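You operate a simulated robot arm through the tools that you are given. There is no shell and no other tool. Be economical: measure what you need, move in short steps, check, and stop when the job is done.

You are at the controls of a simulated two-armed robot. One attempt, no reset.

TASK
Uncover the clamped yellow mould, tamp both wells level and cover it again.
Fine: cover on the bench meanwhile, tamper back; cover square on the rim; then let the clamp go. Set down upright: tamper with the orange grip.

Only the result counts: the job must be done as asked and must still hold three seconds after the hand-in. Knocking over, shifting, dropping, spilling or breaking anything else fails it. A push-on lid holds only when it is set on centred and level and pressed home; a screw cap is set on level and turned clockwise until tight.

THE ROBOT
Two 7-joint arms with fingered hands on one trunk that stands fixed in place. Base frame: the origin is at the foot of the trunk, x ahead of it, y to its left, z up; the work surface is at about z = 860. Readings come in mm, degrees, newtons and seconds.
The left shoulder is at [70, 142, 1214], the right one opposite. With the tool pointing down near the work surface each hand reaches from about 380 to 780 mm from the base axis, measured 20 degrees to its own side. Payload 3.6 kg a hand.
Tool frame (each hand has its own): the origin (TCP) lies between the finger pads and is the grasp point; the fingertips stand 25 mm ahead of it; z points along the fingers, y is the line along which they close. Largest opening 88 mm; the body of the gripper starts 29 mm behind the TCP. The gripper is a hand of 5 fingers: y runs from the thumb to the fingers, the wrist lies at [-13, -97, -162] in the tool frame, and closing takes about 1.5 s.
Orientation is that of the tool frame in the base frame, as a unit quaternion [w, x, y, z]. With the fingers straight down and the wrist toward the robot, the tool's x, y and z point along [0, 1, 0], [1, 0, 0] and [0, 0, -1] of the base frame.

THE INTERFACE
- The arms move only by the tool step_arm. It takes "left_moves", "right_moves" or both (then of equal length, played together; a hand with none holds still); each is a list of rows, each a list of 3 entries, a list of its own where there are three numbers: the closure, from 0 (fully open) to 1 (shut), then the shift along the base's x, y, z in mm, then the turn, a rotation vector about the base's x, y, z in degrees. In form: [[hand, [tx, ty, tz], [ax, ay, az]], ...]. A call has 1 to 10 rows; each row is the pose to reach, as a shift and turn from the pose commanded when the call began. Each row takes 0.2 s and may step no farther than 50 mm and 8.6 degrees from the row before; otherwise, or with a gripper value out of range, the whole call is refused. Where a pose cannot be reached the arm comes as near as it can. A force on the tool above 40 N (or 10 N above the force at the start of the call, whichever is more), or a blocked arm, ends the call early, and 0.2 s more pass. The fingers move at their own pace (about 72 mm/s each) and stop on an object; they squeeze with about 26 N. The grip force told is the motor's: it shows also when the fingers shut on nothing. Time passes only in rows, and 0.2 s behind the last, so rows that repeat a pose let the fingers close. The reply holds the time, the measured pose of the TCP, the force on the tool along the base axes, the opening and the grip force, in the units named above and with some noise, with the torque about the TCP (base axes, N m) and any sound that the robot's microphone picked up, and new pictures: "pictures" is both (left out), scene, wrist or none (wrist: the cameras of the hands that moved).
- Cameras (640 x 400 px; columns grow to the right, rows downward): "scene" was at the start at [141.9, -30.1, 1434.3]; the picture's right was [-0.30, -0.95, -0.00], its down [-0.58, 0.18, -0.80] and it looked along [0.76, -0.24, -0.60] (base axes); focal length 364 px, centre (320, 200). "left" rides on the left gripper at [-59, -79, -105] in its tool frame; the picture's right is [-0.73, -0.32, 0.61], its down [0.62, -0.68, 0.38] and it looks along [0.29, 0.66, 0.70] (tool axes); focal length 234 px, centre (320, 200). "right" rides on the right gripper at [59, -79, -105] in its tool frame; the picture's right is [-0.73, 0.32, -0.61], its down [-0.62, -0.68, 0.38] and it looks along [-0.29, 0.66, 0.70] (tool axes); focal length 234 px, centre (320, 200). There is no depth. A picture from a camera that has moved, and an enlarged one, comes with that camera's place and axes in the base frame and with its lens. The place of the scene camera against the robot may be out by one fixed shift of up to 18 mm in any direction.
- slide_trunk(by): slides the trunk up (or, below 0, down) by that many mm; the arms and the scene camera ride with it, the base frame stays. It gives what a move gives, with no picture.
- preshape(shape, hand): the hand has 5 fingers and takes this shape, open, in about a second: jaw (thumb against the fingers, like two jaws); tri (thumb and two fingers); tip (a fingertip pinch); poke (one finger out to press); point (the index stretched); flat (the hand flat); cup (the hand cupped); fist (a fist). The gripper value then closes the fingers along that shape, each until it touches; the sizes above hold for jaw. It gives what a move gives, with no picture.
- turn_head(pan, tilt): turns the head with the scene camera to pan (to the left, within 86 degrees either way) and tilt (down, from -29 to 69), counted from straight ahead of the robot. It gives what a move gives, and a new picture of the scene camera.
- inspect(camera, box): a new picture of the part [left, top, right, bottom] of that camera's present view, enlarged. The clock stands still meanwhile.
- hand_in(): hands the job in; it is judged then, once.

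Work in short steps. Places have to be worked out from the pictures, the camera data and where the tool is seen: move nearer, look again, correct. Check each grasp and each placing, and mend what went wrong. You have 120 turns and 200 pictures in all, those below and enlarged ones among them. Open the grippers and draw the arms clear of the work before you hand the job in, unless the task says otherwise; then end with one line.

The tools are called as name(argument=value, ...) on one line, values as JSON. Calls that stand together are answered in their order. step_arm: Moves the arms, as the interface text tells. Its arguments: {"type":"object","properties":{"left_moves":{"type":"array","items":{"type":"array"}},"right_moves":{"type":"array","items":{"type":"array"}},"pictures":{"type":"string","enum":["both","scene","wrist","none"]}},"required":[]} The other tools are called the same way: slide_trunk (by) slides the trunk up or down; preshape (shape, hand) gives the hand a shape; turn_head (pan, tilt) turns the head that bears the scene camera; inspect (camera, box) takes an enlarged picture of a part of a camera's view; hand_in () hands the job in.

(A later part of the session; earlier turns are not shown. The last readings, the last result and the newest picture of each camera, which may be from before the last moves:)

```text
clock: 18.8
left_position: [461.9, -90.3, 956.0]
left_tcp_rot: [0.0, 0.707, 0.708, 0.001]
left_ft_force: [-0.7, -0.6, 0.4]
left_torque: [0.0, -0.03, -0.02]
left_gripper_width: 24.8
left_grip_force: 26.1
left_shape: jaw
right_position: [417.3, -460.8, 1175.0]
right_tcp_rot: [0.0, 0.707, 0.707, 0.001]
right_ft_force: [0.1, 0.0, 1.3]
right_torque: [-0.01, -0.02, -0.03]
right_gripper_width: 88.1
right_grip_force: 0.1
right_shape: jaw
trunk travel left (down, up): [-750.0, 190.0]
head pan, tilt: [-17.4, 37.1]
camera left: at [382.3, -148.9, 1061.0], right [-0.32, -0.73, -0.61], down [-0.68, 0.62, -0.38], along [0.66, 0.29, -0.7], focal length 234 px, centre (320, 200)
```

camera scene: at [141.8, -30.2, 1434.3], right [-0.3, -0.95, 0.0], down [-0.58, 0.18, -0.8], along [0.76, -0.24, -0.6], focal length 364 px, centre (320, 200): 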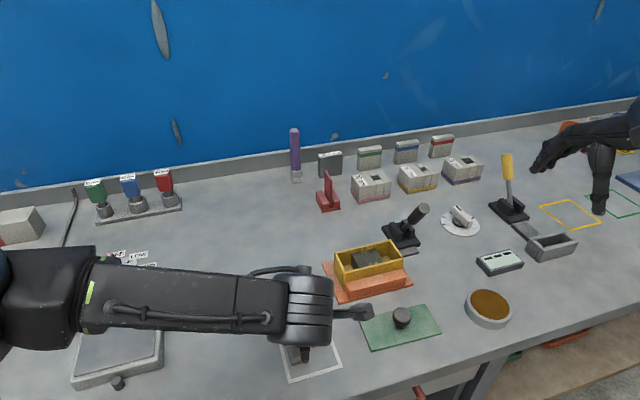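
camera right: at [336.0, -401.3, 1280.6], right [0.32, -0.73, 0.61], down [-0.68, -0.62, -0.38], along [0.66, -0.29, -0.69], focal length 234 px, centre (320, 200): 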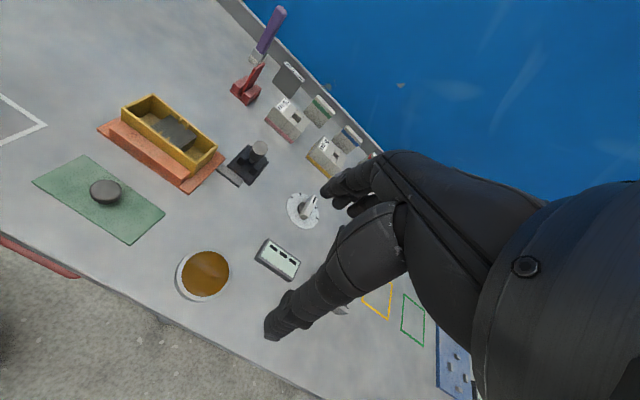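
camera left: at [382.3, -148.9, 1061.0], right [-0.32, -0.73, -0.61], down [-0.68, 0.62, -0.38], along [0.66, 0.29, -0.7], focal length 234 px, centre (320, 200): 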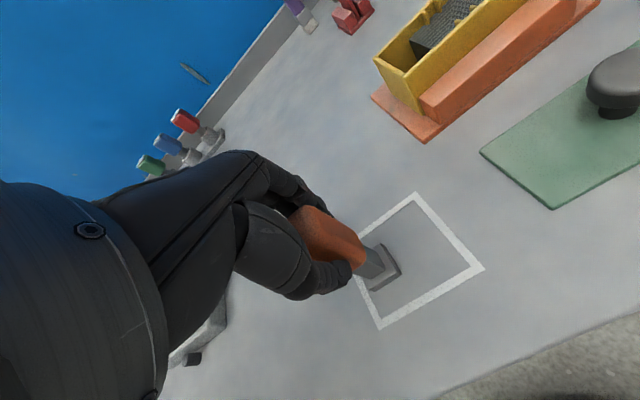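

Tamper gripped (width 24.8). I lift it and carry it high, to above the left well near (583,-231).

step_arm(left_moves=[[1, [0, 0, 10], [0, 0, 0]], [1, [0, 0, 40], [0, 0, 0]], [1, [0, 0, 75], [0, 0, 0]], [1, [0, 0, 105], [0, 0, 0]], [1, [31, -35, 105], [0, 0, 0]], [1, [61, -70, 105], [0, 0, 0]], [1, [92, -105, 105], [0, 0, 0]], [1, [122, -140, 105], [0, 0, 0]], [1, [122, -140, 105], [0, 0, 0]]])

inspect(camera="scene", box=[300, 180, 440, 310])

inspect(camera="left", box=[300, 150, 500, 320])

inspect(camera="right", box=[80, 80, 260, 210])

```text
clock: 20.8
left_position: [568.0, -211.3, 1055.8]
left_tcp_rot: [0.0, 0.706, 0.708, -0.001]
left_ft_force: [0.2, 0.5, -2.1]
left_torque: [0.04, -0.02, 0.0]
left_gripper_width: 24.3
left_grip_force: 26.1
left_shape: jaw
left hand out of reach, approached as far as the arm can: row 8, 9
right_position: [418.2, -458.6, 1175.5]
right_tcp_rot: [0.0, 0.707, 0.707, 0.0]
right_ft_force: [0.1, 0.5, -0.1]
right_torque: [0.0, 0.03, 0.04]
right_gripper_width: 87.8
right_grip_force: 0.0
right_shape: jaw
trunk travel left (down, up): [-750.0, 190.0]
head pan, tilt: [-17.4, 37.1]
camera scene: at [142.4, -28.7, 1434.3], right [-0.3, -0.95, 0.0], down [-0.58, 0.18, -0.8], along [0.76, -0.24, -0.6], focal length 364 px, centre (320, 200)
camera left: at [489.6, -269.1, 1162.3], right [-0.32, -0.73, -0.61], down [-0.68, 0.62, -0.38], along [0.66, 0.29, -0.7], focal length 234 px, centre (320, 200)
```

scene: 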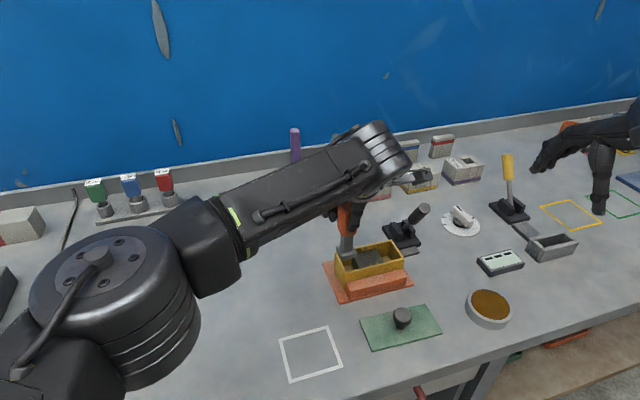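
left: 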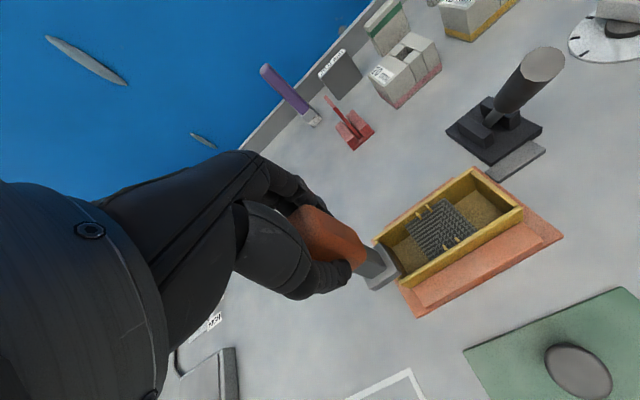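

```text
3.08 times, centred on (370, 245) of scene
camera zoom: at [142.4, -28.7, 1434.3], right [-0.3, -0.95, 0.0], down [-0.58, 0.18, -0.8], along [0.76, -0.24, -0.6], focal length 1121 px, centre (166, 62)
```

zoom: 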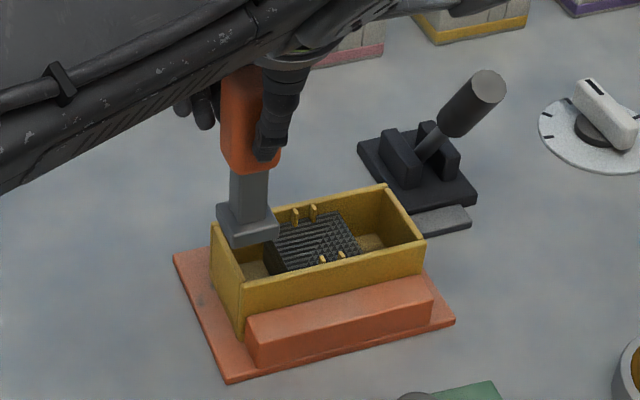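

```text
2.35 times, centred on (400, 235) of left
camera zoom: at [489.6, -269.1, 1162.3], right [-0.32, -0.73, -0.61], down [-0.68, 0.62, -0.38], along [0.66, 0.29, -0.7], focal length 551 px, centre (132, 118)
```

zoom: 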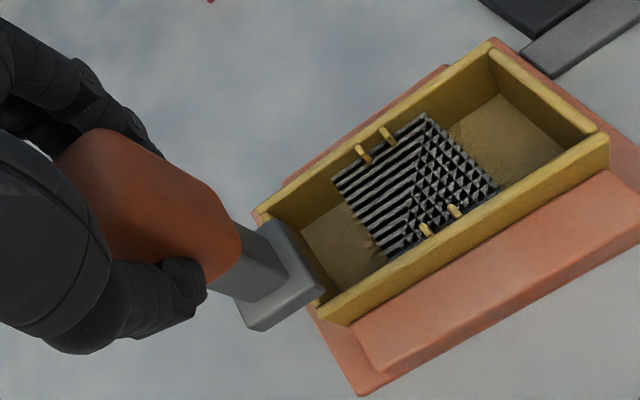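

```text
3.08 times, centred on (170, 145) of right
camera zoom: at [337.9, -400.4, 1280.4], right [0.32, -0.73, 0.61], down [-0.68, -0.62, -0.38], along [0.66, -0.29, -0.7], focal length 720 px, centre (782, 369)
```

zoom: 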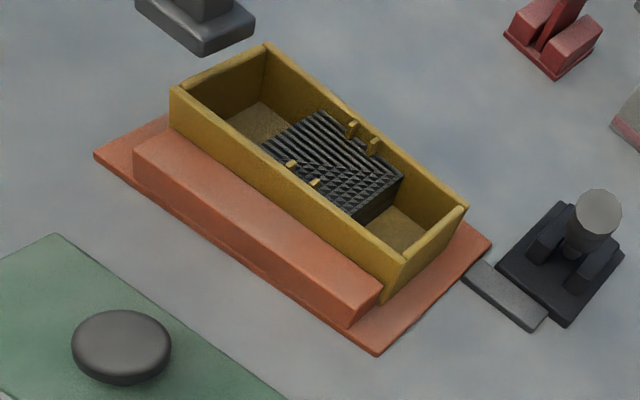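

The left arm can't reach the wells; the right one can. I carry the tamper back over its square with the left hand and will regrasp it with the right.

step_arm(left_moves=[[1, [-31, 32, 0], [0, 0, 0]], [1, [-61, 64, 0], [0, 0, 0]], [1, [-92, 96, 0], [0, 0, 0]], [1, [-122, 127, 0], [0, 0, 0]], [1, [-122, 127, 0], [0, 0, 0]]], pictures="none")

```text
clock: 22.0
left_position: [445.5, -85.8, 1055.9]
left_tcp_rot: [0.0, 0.706, 0.708, 0.0]
left_ft_force: [-0.4, -1.0, -3.0]
left_torque: [-0.03, 0.01, 0.01]
left_gripper_width: 24.2
left_grip_force: 26.4
left_shape: jaw
right_position: [417.8, -461.3, 1173.6]
right_tcp_rot: [0.0, 0.707, 0.707, 0.0]
right_ft_force: [0.3, 0.3, 0.2]
right_torque: [0.02, -0.03, -0.02]
right_gripper_width: 87.8
right_grip_force: 0.0
right_shape: jaw
trunk travel left (down, up): [-750.0, 190.0]
head pan, tilt: [-17.4, 37.1]
```

The command had been clipped, so I use readings: shift to (461,-105) and lower toward the bench.

step_arm(left_moves=[[1, [15, -19, 0], [0, 0, 0]], [1, [15, -19, -40], [0, 0, 0]], [1, [15, -19, -75], [0, 0, 0]], [1, [15, -19, -92], [0, 0, 0]], [1, [15, -19, -92], [0, 0, 0]]], pictures="wrist")

```text
clock: 23.2
left_position: [462.2, -105.5, 966.5]
left_tcp_rot: [0.0, 0.707, 0.707, 0.0]
left_ft_force: [-0.3, -0.4, -3.0]
left_torque: [-0.02, 0.06, 0.01]
left_gripper_width: 24.2
left_grip_force: 26.0
left_shape: jaw
right_position: [417.0, -460.8, 1173.6]
right_tcp_rot: [0.0, 0.708, 0.707, 0.0]
right_ft_force: [-1.0, 0.6, -0.5]
right_torque: [0.0, -0.01, 0.0]
right_gripper_width: 87.8
right_grip_force: 0.0
right_shape: jaw
trunk travel left (down, up): [-750.0, 190.0]
head pan, tilt: [-17.4, 37.1]
camera left: at [383.4, -163.2, 1071.2], right [-0.32, -0.73, -0.61], down [-0.68, 0.62, -0.38], along [0.66, 0.29, -0.7], focal length 234 px, centre (320, 200)
```

left: 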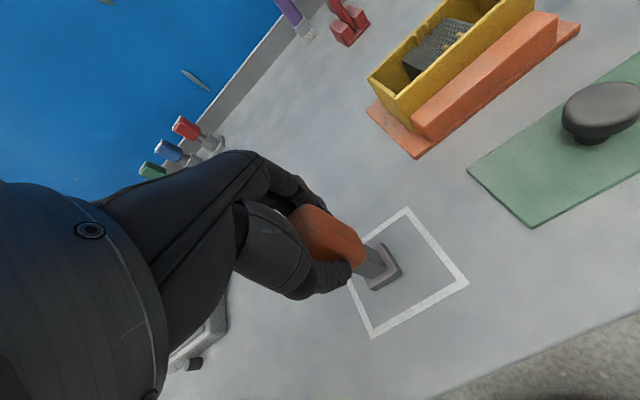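

Hanging weight ≈3 N; about 10 mm to go. I lower in fine steps.

step_arm(left_moves=[[1, [0, 0, -4], [0, 0, 0]], [1, [0, 0, -8], [0, 0, 0]], [1, [0, 0, -10], [0, 0, 0]], [1, [0, 0, -11], [0, 0, 0]], [1, [0, 0, -11], [0, 0, 0]]], pictures="none")

```text
clock: 24.4
left_position: [461.4, -105.5, 955.4]
left_tcp_rot: [0.0, 0.706, 0.708, 0.001]
left_ft_force: [-0.5, 0.0, -0.8]
left_torque: [0.01, -0.02, 0.02]
left_gripper_width: 24.3
left_grip_force: 25.7
left_shape: jaw
right_position: [417.1, -460.3, 1175.0]
right_tcp_rot: [0.001, 0.707, 0.707, 0.0]
right_ft_force: [0.0, 0.1, -0.6]
right_torque: [-0.01, -0.01, 0.02]
right_gripper_width: 87.7
right_grip_force: 0.1
right_shape: jaw
trunk travel left (down, up): [-750.0, 190.0]
head pan, tilt: [-17.4, 37.1]
```

Weight has transferred to the bench at z≈955. One more half-millimetre, then release and raise the left hand.

step_arm(left_moves=[[1, [0, 0, -0.7], [0, 0, 0]], [0, [0, 0, -0.7], [0, 0, 0]], [0, [0, 0, -0.7], [0, 0, 0]], [0, [0, 0, -0.7], [0, 0, 0]], [0, [0, 0, -0.7], [0, 0, 0]], [0, [0, 0, -0.7], [0, 0, 0]], [0, [0, 0, 40], [0, 0, 0]], [0, [0, 0, 85], [0, 0, 0]], [0, [0, 0, 130], [0, 0, 0]], [0, [0, 20, 160], [0, 0, 0]]], pictures="wrist")

```text
clock: 26.6
left_position: [460.2, -82.6, 1114.6]
left_tcp_rot: [0.001, 0.706, 0.708, 0.0]
left_ft_force: [-0.4, -0.2, -0.4]
left_torque: [0.0, -0.01, 0.0]
left_gripper_width: 87.6
left_grip_force: 0.1
left_shape: jaw
right_position: [415.8, -459.1, 1175.1]
right_tcp_rot: [0.001, 0.708, 0.707, 0.0]
right_ft_force: [-0.2, -0.2, -0.7]
right_torque: [-0.01, 0.0, 0.0]
right_gripper_width: 87.9
right_grip_force: 0.1
right_shape: jaw
trunk travel left (down, up): [-750.0, 190.0]
head pan, tilt: [-17.4, 37.1]
camera left: at [381.0, -141.1, 1220.8], right [-0.32, -0.73, -0.61], down [-0.68, 0.62, -0.38], along [0.66, 0.29, -0.7], focal length 234 px, centre (320, 200)
```

left: 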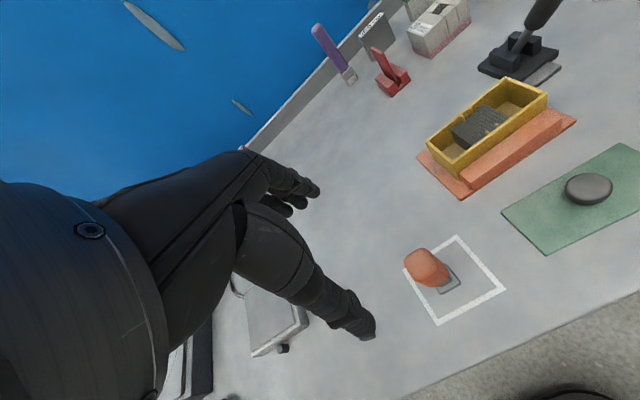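

Tamper stands upright in its square. I take the left hand well away and bring the right hand over.

step_arm(left_moves=[[0, [-5, 45, 15], [0, 0, 0]], [0, [-10, 90, 30], [0, 0, 0]], [0, [-15, 135, 45], [0, 0, 0]], [0, [-20, 180, 60], [0, 0, 0]], [0, [-25, 225, 75], [0, 0, 0]], [0, [-25, 270, 90], [0, 0, 0]], [0, [-25, 300, 90], [0, 0, 0]], [0, [-25, 300, 90], [0, 0, 0]]], right_moves=[[0, [0, 0, 0], [0, 0, 0]], [0, [0, 45, 0], [0, 0, 0]], [0, [0, 90, 0], [0, 0, 0]], [0, [5, 135, 0], [0, 0, 0]], [0, [10, 180, 0], [0, 0, 0]], [0, [15, 225, 0], [0, 0, 0]], [0, [25, 270, 0], [0, 0, 0]], [0, [35, 310, -20], [0, 0, 0]]], pictures="none")

```text
clock: 28.4
left_position: [434.9, 216.7, 1200.8]
left_tcp_rot: [-0.001, 0.707, 0.707, -0.002]
left_ft_force: [0.1, 1.0, -0.4]
left_torque: [-0.02, 0.01, 0.0]
left_gripper_width: 87.8
left_grip_force: 0.1
left_shape: jaw
right_position: [454.5, -149.2, 1153.6]
right_tcp_rot: [0.0, 0.707, 0.707, 0.0]
right_ft_force: [-0.3, 0.1, -0.2]
right_torque: [-0.01, -0.04, 0.01]
right_gripper_width: 87.6
right_grip_force: 0.1
right_shape: jaw
trunk travel left (down, up): [-750.0, 190.0]
head pan, tilt: [-17.4, 37.1]
```

Now above the tamper at z≈1080 to check alignment.

step_arm(right_moves=[[0, [8, 22, -30], [0, 0, 0]], [0, [8, 44, -70], [0, 0, 0]], [0, [8, 44, -70], [0, 0, 0]]])

```text
clock: 29.2
left_position: [432.0, 215.0, 1203.9]
left_tcp_rot: [0.001, 0.707, 0.707, 0.001]
left_ft_force: [-0.5, -0.2, 0.9]
left_torque: [0.03, -0.01, -0.01]
left_gripper_width: 87.7
left_grip_force: 0.0
left_shape: jaw
right_position: [459.0, -107.4, 1084.4]
right_tcp_rot: [0.0, 0.707, 0.707, 0.001]
right_ft_force: [-1.3, 0.3, -0.1]
right_torque: [0.02, -0.02, -0.02]
right_gripper_width: 87.8
right_grip_force: 0.0
right_shape: jaw
trunk travel left (down, up): [-750.0, 190.0]
head pan, tilt: [-17.4, 37.1]
camera scene: at [140.3, -31.6, 1434.5], right [-0.3, -0.95, 0.0], down [-0.57, 0.18, -0.8], along [0.76, -0.24, -0.6], focal length 364 px, centre (320, 200)
camera right: at [380.1, -49.6, 1191.7], right [0.32, -0.73, 0.61], down [-0.68, -0.62, -0.39], along [0.66, -0.29, -0.69], focal length 234 px, centre (320, 200)
```

scene: 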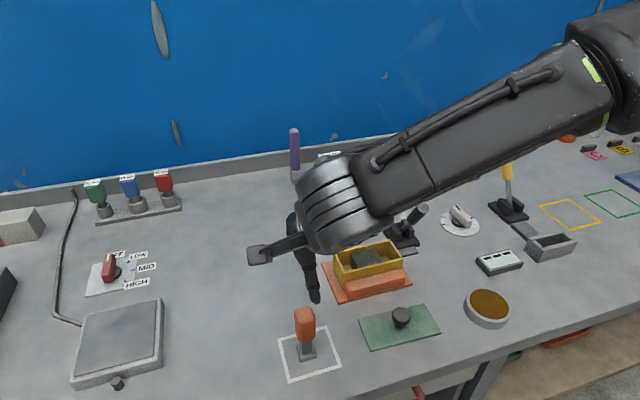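
right: 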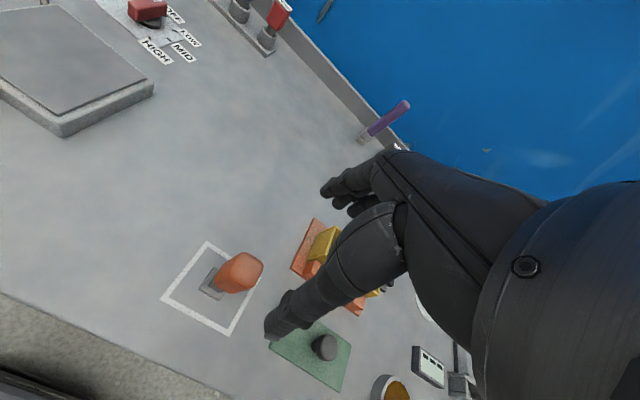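

Aligned within 2 mm. I descend around the grip to z≈955 and close.

step_arm(right_moves=[[0, [1, 1, -40], [0, 0, 0]], [0, [1, 1, -80], [0, 0, 0]], [0, [1, 1, -110], [0, 0, 0]], [0, [1, 1, -129], [0, 0, 0]], [1, [1, 1, -129], [0, 0, 0]], [1, [1, 1, -129], [0, 0, 0]], [1, [1, 1, -129], [0, 0, 0]], [1, [1, 1, -129], [0, 0, 0]], [1, [1, 1, -129], [0, 0, 0]], [1, [1, 1, -129], [0, 0, 0]]], pictures="wrist")

```text
clock: 31.4
left_position: [432.9, 215.9, 1204.4]
left_tcp_rot: [0.0, 0.707, 0.707, 0.001]
left_ft_force: [0.7, -0.3, 0.6]
left_torque: [0.01, 0.01, -0.03]
left_gripper_width: 87.7
left_grip_force: 0.1
left_shape: jaw
right_position: [457.2, -118.7, 963.7]
right_tcp_rot: [0.001, 0.707, 0.707, 0.001]
right_ft_force: [0.3, -0.1, 6.7]
right_torque: [0.01, -0.2, -0.03]
right_gripper_width: 14.4
right_grip_force: 26.1
right_shape: jaw
right hand out of reach, approached as far as the arm can: row 3, 4, 5, 6, 7, 8, 9, 10
trunk travel left (down, up): [-750.0, 190.0]
head pan, tilt: [-17.4, 37.1]
camera right: at [378.0, -59.7, 1069.2], right [0.32, -0.73, 0.61], down [-0.68, -0.62, -0.39], along [0.66, -0.29, -0.69], focal length 234 px, centre (320, 200)
```

right: 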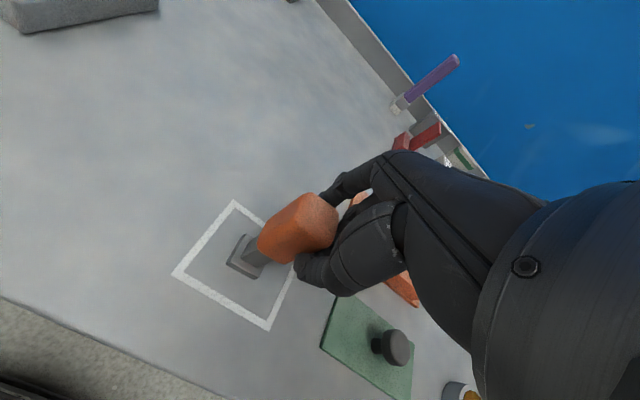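

The arm fell short (y -119) and pinched only the grip's edge. I reopen without moving and look.

step_arm(right_moves=[[0.5, [0, 0, 0], [0, 0, 0]], [0, [0, 0, 0], [0, 0, 0]], [0, [0, 0, 0], [0, 0, 0]], [0, [0, 0, 0], [0, 0, 0]], [0, [0, 0, 0], [0, 0, 0]]], pictures="wrist")

```text
clock: 32.6
left_position: [433.8, 216.2, 1202.7]
left_tcp_rot: [-0.001, 0.707, 0.708, 0.0]
left_ft_force: [-0.7, 0.4, 0.1]
left_torque: [-0.03, -0.02, 0.01]
left_gripper_width: 87.6
left_grip_force: 0.0
left_shape: jaw
right_position: [457.2, -118.0, 962.2]
right_tcp_rot: [0.0, 0.707, 0.707, -0.001]
right_ft_force: [0.5, 0.0, 0.5]
right_torque: [-0.01, 0.0, 0.03]
right_gripper_width: 87.4
right_grip_force: 0.0
right_shape: jaw
trunk travel left (down, up): [-750.0, 190.0]
head pan, tilt: [-17.4, 37.1]
camera right: at [378.4, -60.0, 1068.7], right [0.32, -0.73, 0.61], down [-0.68, -0.62, -0.38], along [0.66, -0.29, -0.7], focal length 234 px, centre (320, 200)
```

right: 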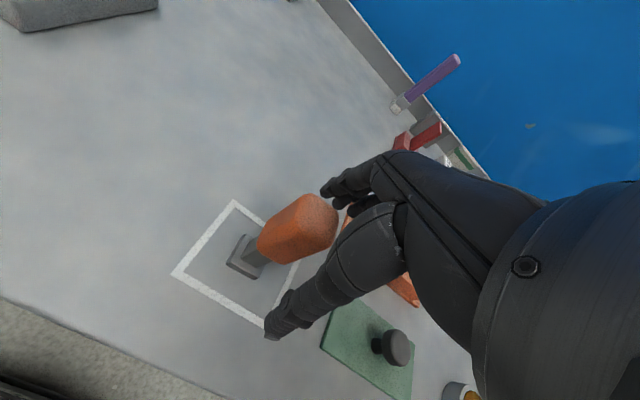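

The tamper still stands. The arm is folded too tight here, so I slide the trunk up 100 mm, which also lifts the hand straight off and gives reach.

slide_trunk(by=100)

```text
clock: 33.9
left_position: [434.6, 216.5, 1303.2]
left_tcp_rot: [0.0, 0.707, 0.707, 0.0]
left_ft_force: [0.1, 0.1, 0.2]
left_torque: [-0.01, 0.0, 0.0]
left_gripper_width: 87.6
left_grip_force: 0.0
left_shape: jaw
right_position: [456.8, -119.8, 1064.1]
right_tcp_rot: [0.001, 0.707, 0.707, 0.001]
right_ft_force: [0.0, 0.8, 0.0]
right_torque: [-0.01, -0.01, 0.0]
right_gripper_width: 87.6
right_grip_force: 0.0
right_shape: jaw
trunk travel left (down, up): [-850.0, 90.0]
head pan, tilt: [-17.4, 37.1]
```

I check the tamper's present position from the raised right camera.

inspect(camera="right", box=[140, 180, 340, 340])

```text
2.50 times, centred on (240, 260) of right
camera zoom: at [378.5, -59.9, 1168.6], right [0.32, -0.73, 0.61], down [-0.68, -0.62, -0.38], along [0.66, -0.29, -0.7], focal length 585 px, centre (520, 50)
```

zoom: 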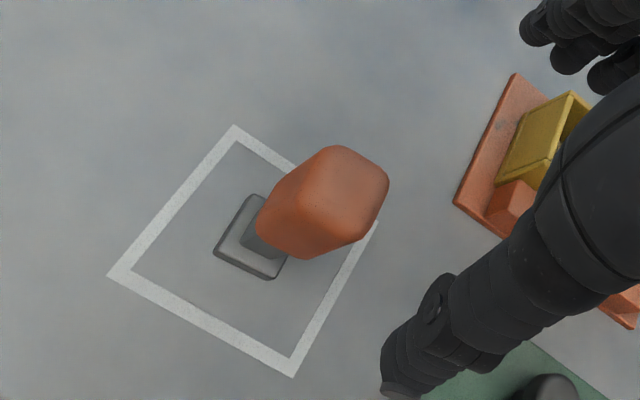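

Tamper still at (461,-105), perhaps yawed a few degrees; the flat jaws should square it. I centre above it and descend, leaving fingers open.

step_arm(right_moves=[[0, [4, 14, 0], [0, 0, 0]], [0, [4, 14, -40], [0, 0, 0]], [0, [4, 14, -75], [0, 0, 0]], [0, [4, 14, -108], [0, 0, 0]], [0, [4, 14, -108], [0, 0, 0]]], pictures="wrist")

```text
clock: 35.1
left_position: [433.3, 215.2, 1303.1]
left_tcp_rot: [0.0, 0.707, 0.707, 0.0]
left_ft_force: [0.3, -0.7, 0.8]
left_torque: [-0.03, 0.0, -0.01]
left_gripper_width: 87.7
left_grip_force: 0.1
left_shape: jaw
right_position: [450.4, -158.3, 1019.8]
right_tcp_rot: [-0.001, 0.707, 0.707, 0.002]
right_ft_force: [0.3, -1.1, -0.2]
right_torque: [-0.02, 0.0, -0.05]
right_gripper_width: 87.7
right_grip_force: 0.1
right_shape: jaw
right hand out of reach, approached as far as the arm can: row 1, 2, 3, 4, 5
trunk travel left (down, up): [-850.0, 90.0]
head pan, tilt: [-17.4, 37.1]
camera right: at [371.6, -99.7, 1124.5], right [0.32, -0.73, 0.61], down [-0.68, -0.62, -0.38], along [0.66, -0.29, -0.7], focal length 234 px, centre (320, 200)
```

right: 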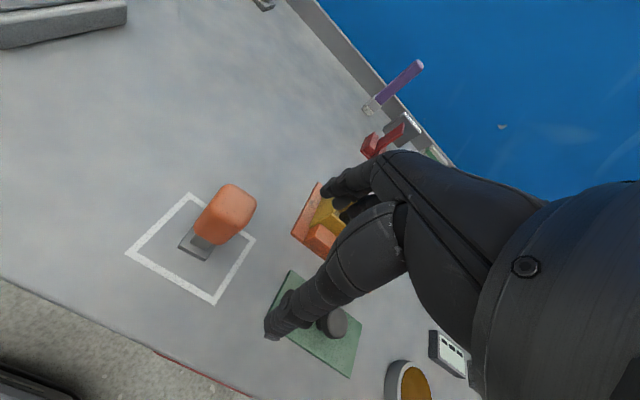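

Raising made it worse; the arm wants the trunk lower. I lift the right hand clear first, then slide the trunk down to 100 below its start.

step_arm(right_moves=[[0, [0, 0, 45], [0, 0, 0]], [0, [0, 0, 90], [0, 0, 0]], [0, [0, 0, 135], [0, 0, 0]], [0, [0, 0, 180], [0, 0, 0]], [0, [0, 0, 225], [0, 0, 0]], [0, [0, 0, 225], [0, 0, 0]]], pictures="none")

slide_trunk(by=-200)

```text
clock: 36.5
left_position: [435.0, 215.7, 1302.2]
left_tcp_rot: [-0.001, 0.707, 0.708, 0.0]
left_ft_force: [0.1, -0.5, 0.0]
left_torque: [-0.01, 0.01, 0.01]
left_gripper_width: 87.8
left_grip_force: 0.0
left_shape: jaw
right_position: [450.2, -154.4, 1242.6]
right_tcp_rot: [0.0, 0.707, 0.707, 0.0]
right_ft_force: [-0.1, -0.4, -0.3]
right_torque: [0.0, 0.01, -0.02]
right_gripper_width: 87.7
right_grip_force: 0.1
right_shape: jaw
trunk travel left (down, up): [-850.0, 90.0]
head pan, tilt: [-17.4, 37.1]
```

```text
clock: 38.7
left_position: [433.2, 216.6, 1103.7]
left_tcp_rot: [0.0, 0.707, 0.708, 0.0]
left_ft_force: [0.2, -0.4, -0.8]
left_torque: [0.01, 0.0, 0.0]
left_gripper_width: 87.8
left_grip_force: 0.0
left_shape: jaw
right_position: [449.3, -154.4, 1042.5]
right_tcp_rot: [0.0, 0.707, 0.707, 0.001]
right_ft_force: [-0.2, -0.5, -0.7]
right_torque: [0.01, 0.01, -0.01]
right_gripper_width: 87.8
right_grip_force: 0.1
right_shape: jaw
trunk travel left (down, up): [-650.0, 290.0]
head pan, tilt: [-17.4, 37.1]
```

Now the right hand goes above the tamper and down around the grip (fingers open), with a look.

step_arm(right_moves=[[0, [12, 25, 5], [0, 0, 0]], [0, [12, 49, 5], [0, 0, 0]], [0, [12, 49, -30], [0, 0, 0]], [0, [12, 49, -60], [0, 0, 0]], [0, [12, 49, -87], [0, 0, 0]], [0, [12, 49, -87], [0, 0, 0]]], pictures="wrist")

```text
clock: 40.1
left_position: [434.6, 216.2, 1102.5]
left_tcp_rot: [0.001, 0.706, 0.708, 0.0]
left_ft_force: [0.6, -0.2, 0.4]
left_torque: [-0.01, 0.02, -0.01]
left_gripper_width: 87.6
left_grip_force: 0.1
left_shape: jaw
right_position: [461.8, -105.1, 957.2]
right_tcp_rot: [0.001, 0.707, 0.708, 0.0]
right_ft_force: [0.2, -0.2, 0.0]
right_torque: [0.02, 0.0, 0.05]
right_gripper_width: 88.1
right_grip_force: 0.1
right_shape: jaw
trunk travel left (down, up): [-650.0, 290.0]
head pan, tilt: [-17.4, 37.1]
camera right: at [382.0, -46.1, 1062.2], right [0.32, -0.73, 0.61], down [-0.68, -0.62, -0.38], along [0.66, -0.29, -0.7], focal length 234 px, centre (320, 200)
```

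right: 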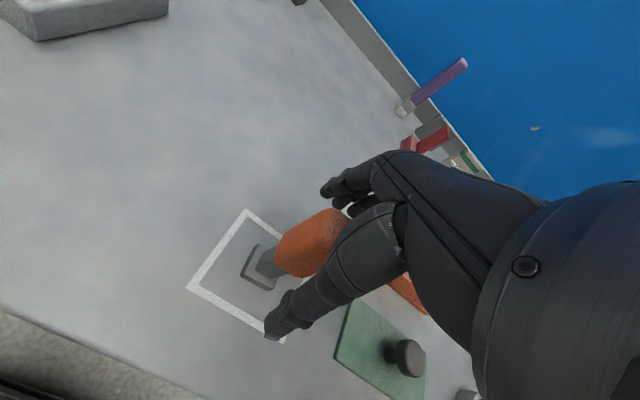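

Reached (461.8,-105.1,957). I close on the grip.

step_arm(right_moves=[[1, [0, 0, 0], [0, 0, 0]], [1, [0, 0, 0], [0, 0, 0]], [1, [0, 0, 0], [0, 0, 0]], [1, [0, 0, 0], [0, 0, 0]], [1, [0, 0, 0], [0, 0, 0]], [1, [0, 0, 0], [0, 0, 0]], [1, [0, 0, 0], [0, 0, 0]]], pictures="wrist")

inspect(camera="right", box=[170, 190, 370, 350])

```text
clock: 41.7
left_position: [432.4, 215.3, 1103.2]
left_tcp_rot: [0.0, 0.707, 0.708, -0.001]
left_ft_force: [0.3, 0.6, 0.1]
left_torque: [-0.01, -0.03, 0.0]
left_gripper_width: 87.4
left_grip_force: 0.1
left_shape: jaw
right_position: [462.1, -104.7, 956.4]
right_tcp_rot: [0.0, 0.707, 0.708, 0.0]
right_ft_force: [0.1, 0.5, -0.1]
right_torque: [-0.03, 0.03, 0.03]
right_gripper_width: 25.2
right_grip_force: 26.0
right_shape: jaw
trunk travel left (down, up): [-650.0, 290.0]
head pan, tilt: [-17.4, 37.1]
camera right: at [382.4, -46.2, 1062.2], right [0.32, -0.73, 0.61], down [-0.68, -0.62, -0.38], along [0.66, -0.29, -0.7], focal length 234 px, centre (320, 200)
```

right: 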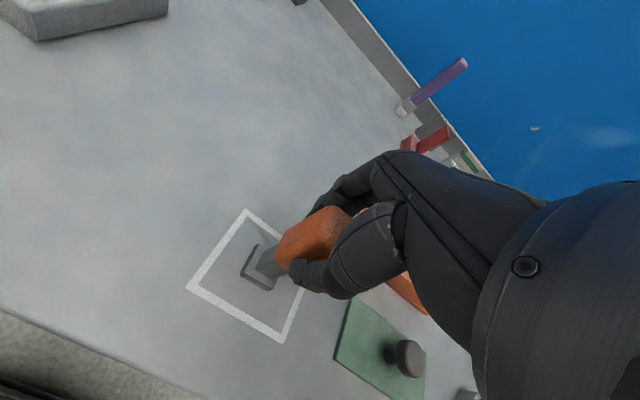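

```text
2.50 times, centred on (270, 270) of right
camera zoom: at [382.4, -46.2, 1062.2], right [0.32, -0.73, 0.61], down [-0.68, -0.62, -0.38], along [0.66, -0.29, -0.7], focal length 585 px, centre (445, 25)
```

zoom: 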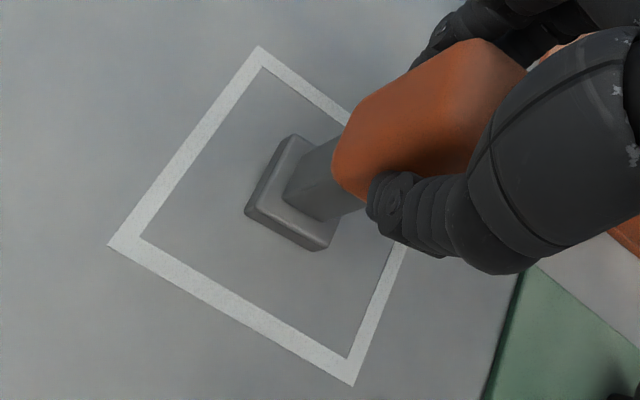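

Solid grip (25.2 mm), foot nearly square. I lift and carry it over the left well.

step_arm(right_moves=[[1, [0, 0, 15], [0, 0, 0]], [1, [0, 0, 45], [0, 0, 0]], [1, [0, 0, 80], [0, 0, 0]], [1, [0, 0, 100], [0, 0, 0]], [1, [31, -32, 100], [0, 0, 0]], [1, [61, -63, 100], [0, 0, 0]], [1, [91, -95, 100], [0, 0, 0]], [1, [121, -126, 100], [0, 0, 0]], [1, [121, -126, 100], [0, 0, 0]]])

inspect(camera="right", box=[170, 190, 370, 350])

inspect(camera="scene", box=[310, 130, 450, 260])

```text
clock: 43.7
left_position: [433.5, 216.0, 1101.8]
left_tcp_rot: [0.0, 0.707, 0.707, -0.001]
left_ft_force: [-1.4, 0.4, 0.0]
left_torque: [0.06, -0.01, 0.03]
left_gripper_width: 87.6
left_grip_force: 0.1
left_shape: jaw
right_position: [579.7, -230.5, 1052.1]
right_tcp_rot: [0.0, 0.707, 0.707, 0.0]
right_ft_force: [-0.3, -0.1, -1.5]
right_torque: [0.02, 0.05, -0.04]
right_gripper_width: 25.1
right_grip_force: 26.1
right_shape: jaw
trunk travel left (down, up): [-650.0, 290.0]
head pan, tilt: [-17.4, 37.1]
camera scene: at [141.6, -29.3, 1334.4], right [-0.3, -0.95, 0.0], down [-0.57, 0.18, -0.8], along [0.76, -0.24, -0.6], focal length 364 px, centre (320, 200)
camera right: at [501.3, -171.3, 1158.2], right [0.32, -0.73, 0.61], down [-0.68, -0.62, -0.38], along [0.66, -0.29, -0.7], focal length 234 px, centre (320, 200)
```

scene: 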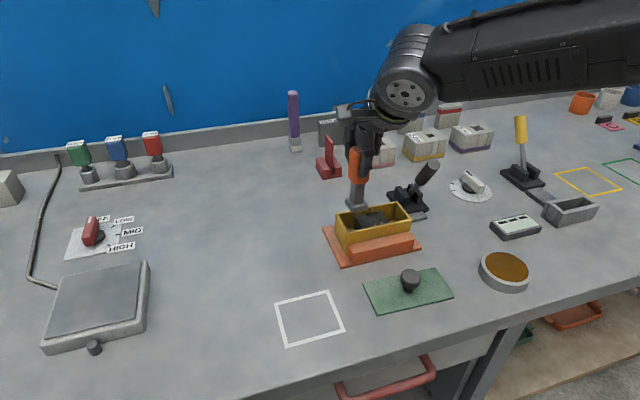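
right: 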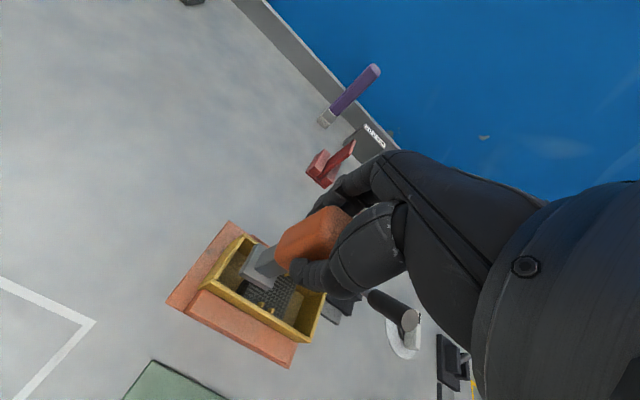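

```text
2.50 times, centred on (270, 270) of right
camera zoom: at [501.3, -171.3, 1158.2], right [0.32, -0.73, 0.61], down [-0.68, -0.62, -0.38], along [0.66, -0.29, -0.7], focal length 585 px, centre (445, 25)
```

zoom: 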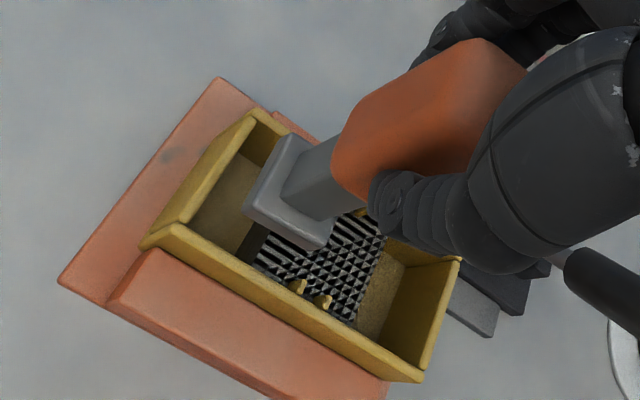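

```text
3.08 times, centred on (380, 195) of scene
camera zoom: at [141.6, -29.3, 1334.4], right [-0.3, -0.95, 0.0], down [-0.57, 0.18, -0.8], along [0.76, -0.24, -0.6], focal length 1121 px, centre (135, 215)
```

zoom: 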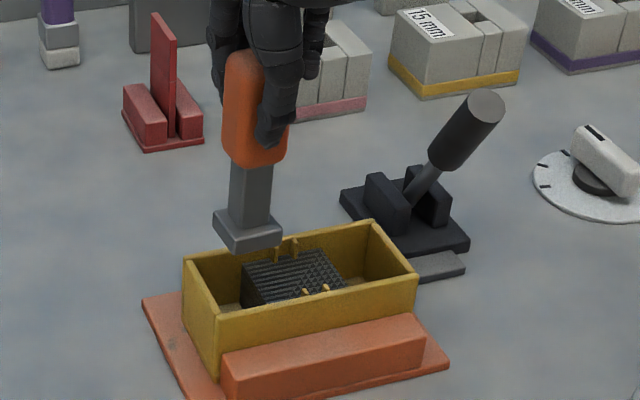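

Relative to the box, the foot is ~6 mm too far toward the middle block. I shift +6 in y and lower to just above the rim, then check.

step_arm(right_moves=[[1, [1, 6, -10], [0, 0, 0]], [1, [1, 6, -24], [0, 0, 0]], [1, [1, 6, -24], [0, 0, 0]]], pictures="none")

inspect(camera="right", box=[190, 210, 340, 340])

inspect(camera="scene", box=[320, 180, 420, 260])

```text
clock: 44.5
left_position: [433.3, 214.6, 1103.4]
left_tcp_rot: [0.0, 0.707, 0.707, 0.0]
left_ft_force: [0.9, 0.1, -0.9]
left_torque: [-0.03, 0.02, 0.0]
left_gripper_width: 87.8
left_grip_force: 0.0
left_shape: jaw
right_position: [583.0, -225.9, 1030.1]
right_tcp_rot: [0.001, 0.706, 0.708, 0.001]
right_ft_force: [1.1, 0.0, -3.0]
right_torque: [0.04, 0.03, -0.04]
right_gripper_width: 25.0
right_grip_force: 25.6
right_shape: jaw
trunk travel left (down, up): [-650.0, 290.0]
head pan, tilt: [-17.4, 37.1]
```

```text
3.08 times, centred on (265, 275) of right
camera zoom: at [503.8, -167.4, 1136.4], right [0.32, -0.73, 0.61], down [-0.68, -0.62, -0.38], along [0.66, -0.29, -0.7], focal length 720 px, centre (489, -31)
```

zoom: 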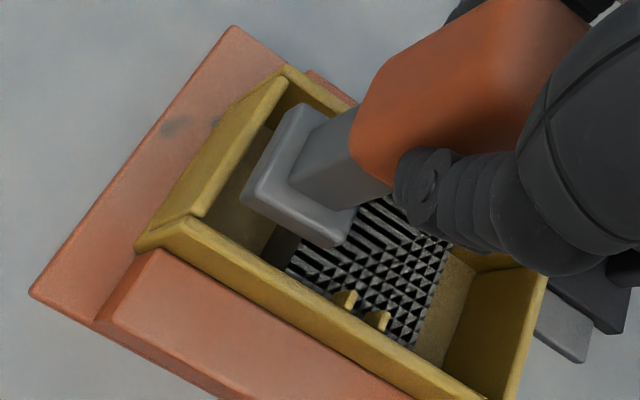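

```text
5.00 times, centred on (370, 220) of scene
camera zoom: at [142.3, -30.2, 1334.3], right [-0.3, -0.95, 0.0], down [-0.58, 0.18, -0.8], along [0.76, -0.24, -0.6], focal length 1822 px, centre (70, 100)
```

zoom: 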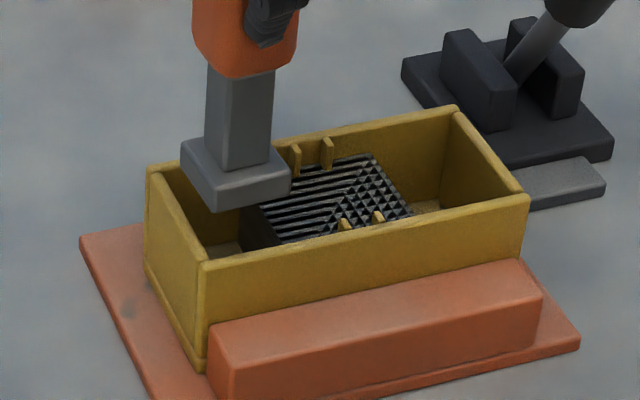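

The foot needs ~3.5 mm more toward +y. I shift and lower it gently past the block's top level, watching the force.

step_arm(right_moves=[[1, [-1, 3.5, 0], [0, 0, 0]], [1, [-1, 3.5, -5], [0, 0, 0]], [1, [-1, 3.5, -9], [0, 0, 0]], [1, [-1, 3.5, -12], [0, 0, 0]], [1, [-1, 3.5, -14], [0, 0, 0]], [1, [-1, 3.5, -14], [0, 0, 0]]], pictures="none")

inspect(camera="right", box=[190, 210, 340, 340])

inspect(camera="scene", box=[320, 180, 420, 260])

```text
clock: 45.9
left_position: [433.1, 216.0, 1102.9]
left_tcp_rot: [0.0, 0.706, 0.708, 0.001]
left_ft_force: [0.3, 0.3, 0.0]
left_torque: [0.01, 0.03, 0.0]
left_gripper_width: 87.4
left_grip_force: 0.1
left_shape: jaw
right_position: [582.6, -221.8, 1017.0]
right_tcp_rot: [0.001, 0.707, 0.707, 0.001]
right_ft_force: [-0.1, -0.2, 0.9]
right_torque: [-0.01, -0.05, 0.0]
right_gripper_width: 25.0
right_grip_force: 26.4
right_shape: jaw
trunk travel left (down, up): [-650.0, 290.0]
head pan, tilt: [-17.4, 37.1]
```

```text
3.08 times, centred on (265, 275) of right
camera zoom: at [503.0, -163.3, 1122.1], right [0.32, -0.73, 0.61], down [-0.68, -0.62, -0.38], along [0.66, -0.29, -0.7], focal length 720 px, centre (489, -31)
```

zoom: 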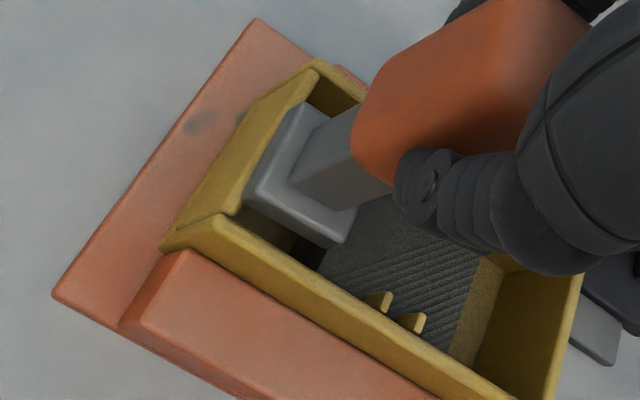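

```text
5.00 times, centred on (370, 220) of scene
camera zoom: at [141.7, -30.1, 1334.4], right [-0.3, -0.95, 0.0], down [-0.58, 0.18, -0.8], along [0.76, -0.24, -0.6], focal length 1822 px, centre (70, 100)
```

zoom: 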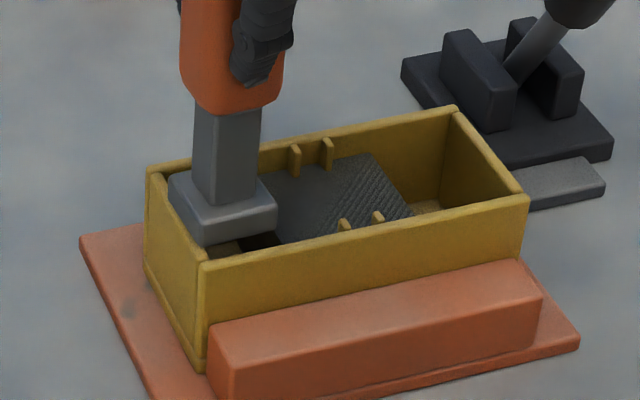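

A ~4 N contact shows the foot is touching the block's top edge (foot bottom ≈921). I raise slightly, correct ~3° of yaw, shift +1.5 mm, and look closely.

step_arm(right_moves=[[1, [0, 0, 4], [0, 0, 0]], [1, [0, 1.5, 4], [0, 0, -3]], [1, [0, 1.5, 4], [0, 0, -3]]], pictures="none")

inspect(camera="right", box=[225, 225, 295, 285])

inspect(camera="scene", box=[330, 195, 380, 240])

```text
clock: 46.7
left_position: [435.5, 214.8, 1102.1]
left_tcp_rot: [0.0, 0.707, 0.708, 0.0]
left_ft_force: [0.1, 0.4, 0.2]
left_torque: [-0.01, 0.01, 0.0]
left_gripper_width: 88.0
left_grip_force: 0.1
left_shape: jaw
right_position: [582.0, -221.0, 1019.3]
right_tcp_rot: [-0.001, 0.725, 0.688, 0.0]
right_ft_force: [0.4, 0.3, -2.4]
right_torque: [-0.02, -0.04, 0.0]
right_gripper_width: 25.0
right_grip_force: 25.7
right_shape: jaw
trunk travel left (down, up): [-650.0, 290.0]
head pan, tilt: [-17.4, 37.1]
```

```text
6.67 times, centred on (260, 255) of right
camera zoom: at [506.4, -158.1, 1125.1], right [0.28, -0.74, 0.61], down [-0.71, -0.59, -0.38], along [0.64, -0.32, -0.7], focal length 1561 px, centre (720, -167)
```

zoom: 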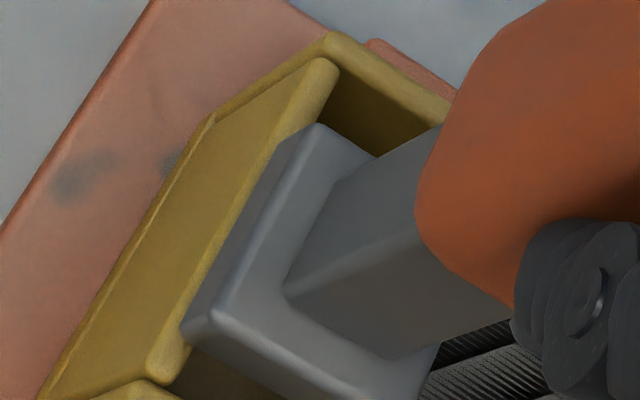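

```text
8.89 times, centred on (355, 218) of scene
camera zoom: at [142.4, -30.4, 1334.3], right [-0.3, -0.95, 0.0], down [-0.58, 0.18, -0.8], along [0.76, -0.24, -0.6], focal length 3240 px, centre (9, 44)
```

zoom: 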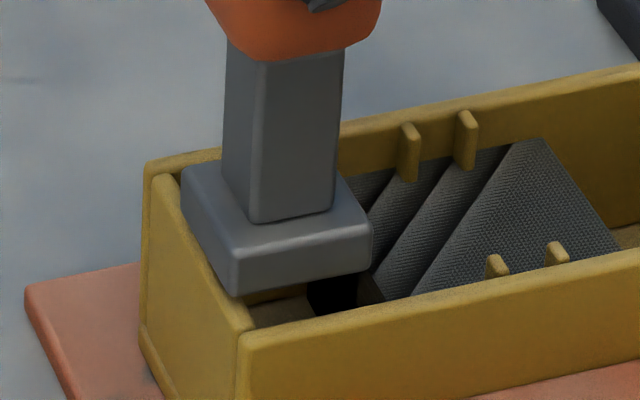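

The foot is now square and centred: well y -211…-241, foot -212…-239.5 in the same view. I descend gently past the block top.

step_arm(right_moves=[[1, [0, 0, -3], [0, 0, 0]], [1, [0, 0, -6], [0, 0, 0]], [1, [0, 0, -9], [0, 0, 0]], [1, [0, 0, -11], [0, 0, 0]], [1, [0, 0, -11], [0, 0, 0]]], pictures="none")

inspect(camera="scene", box=[330, 195, 380, 240])

```text
clock: 47.9
left_position: [429.9, 216.6, 1104.3]
left_tcp_rot: [0.002, 0.706, 0.708, 0.001]
left_ft_force: [0.9, -0.1, -0.2]
left_torque: [0.02, 0.04, 0.01]
left_gripper_width: 88.0
left_grip_force: 0.0
left_shape: jaw
right_position: [580.0, -220.2, 1012.6]
right_tcp_rot: [0.003, 0.725, 0.688, 0.002]
right_ft_force: [2.0, -3.8, 30.9]
right_torque: [-0.07, -0.23, -0.02]
right_gripper_width: 27.5
right_grip_force: 25.9
right_shape: jaw
trunk travel left (down, up): [-650.0, 290.0]
head pan, tilt: [-17.4, 37.1]
```

```text
8.89 times, centred on (355, 218) of scene
camera zoom: at [137.1, -29.2, 1335.2], right [-0.3, -0.95, 0.0], down [-0.57, 0.18, -0.8], along [0.76, -0.24, -0.6], focal length 3240 px, centre (9, 44)
```

zoom: 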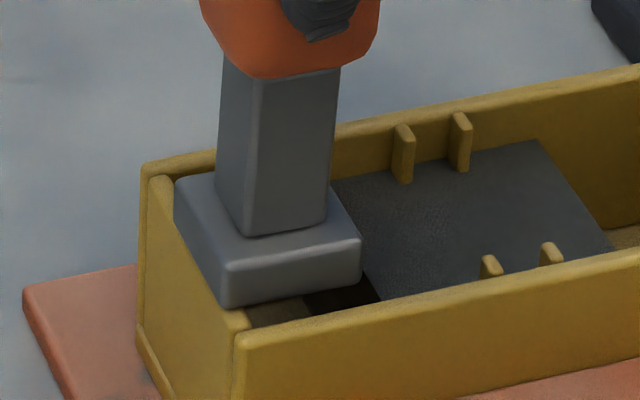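

31 N of contact at the foot's bottom ≈917, so the foot isn't entering; also the block's surface appearance changed on contact. I back off upward and look again.

step_arm(right_moves=[[1, [0, 0, 10], [0, 0, 0]], [1, [0, 0, 40], [0, 0, 0]], [1, [0, 0, 60], [0, 0, 0]], [1, [0, 0, 60], [0, 0, 0]]], pictures="none")

inspect(camera="right", box=[190, 210, 340, 340])

inspect(camera="scene", box=[325, 190, 425, 265])

```text
clock: 48.9
left_position: [435.3, 215.5, 1102.3]
left_tcp_rot: [-0.001, 0.706, 0.708, 0.0]
left_ft_force: [-0.7, -0.1, -1.0]
left_torque: [0.01, -0.02, 0.0]
left_gripper_width: 87.5
left_grip_force: 0.1
left_shape: jaw
right_position: [584.4, -221.1, 1067.5]
right_tcp_rot: [0.0, 0.725, 0.688, 0.0]
right_ft_force: [-0.2, 0.3, -2.7]
right_torque: [-0.01, -0.02, -0.03]
right_gripper_width: 26.5
right_grip_force: 26.7
right_shape: jaw
trunk travel left (down, up): [-650.0, 290.0]
head pan, tilt: [-17.4, 37.1]
```

```text
3.08 times, centred on (265, 275) of right
camera zoom: at [507.7, -158.4, 1173.4], right [0.28, -0.74, 0.61], down [-0.71, -0.59, -0.38], along [0.64, -0.32, -0.7], focal length 720 px, centre (489, -31)
```

zoom: 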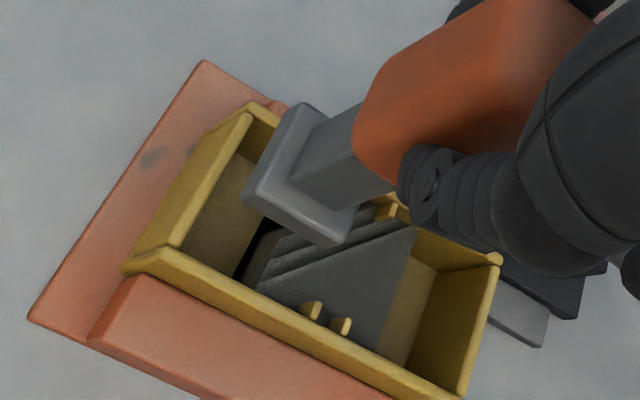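

```text
5.33 times, centred on (375, 228) of scene
camera zoom: at [143.1, -30.3, 1334.1], right [-0.3, -0.95, 0.0], down [-0.58, 0.18, -0.8], along [0.76, -0.24, -0.6], focal length 1944 px, centre (27, 53)
```

zoom: 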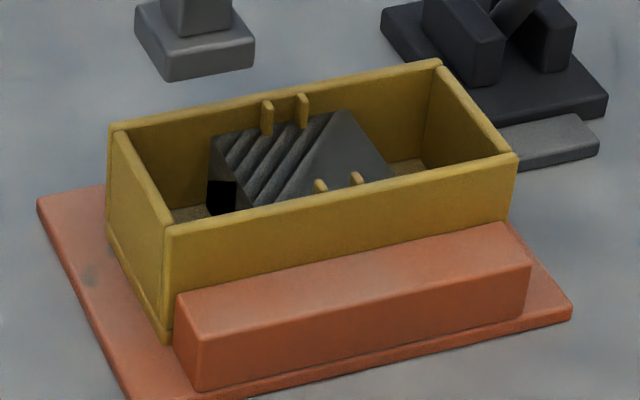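

There is a black face on the block's left side that wasn't apparent before. I zoom hard on it from both cameras.

inspect(camera="scene", box=[350, 205, 402, 240])

inspect(camera="right", box=[225, 235, 295, 300])

```text
11.43 times, centred on (376, 222) of scene
camera zoom: at [143.1, -30.3, 1334.1], right [-0.3, -0.95, 0.0], down [-0.58, 0.18, -0.8], along [0.76, -0.24, -0.6], focal length 4165 px, centre (-320, -57)
```

zoom: 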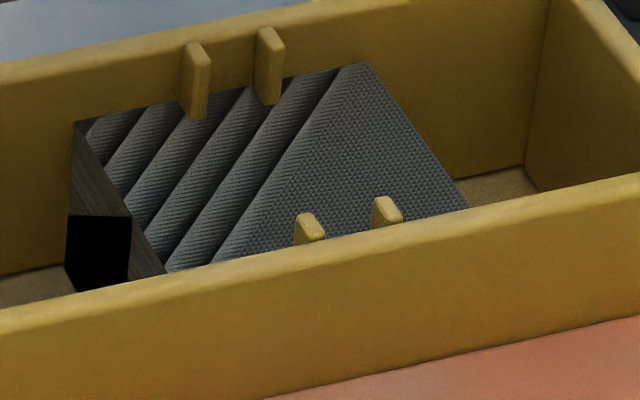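

```text
6.15 times, centred on (260, 268) of right
camera zoom: at [507.7, -158.4, 1173.4], right [0.28, -0.74, 0.61], down [-0.71, -0.59, -0.38], along [0.64, -0.32, -0.7], focal length 1441 px, centre (689, -215)
```

zoom: 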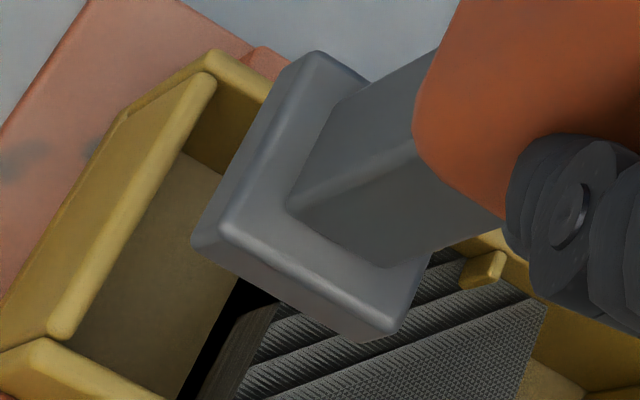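

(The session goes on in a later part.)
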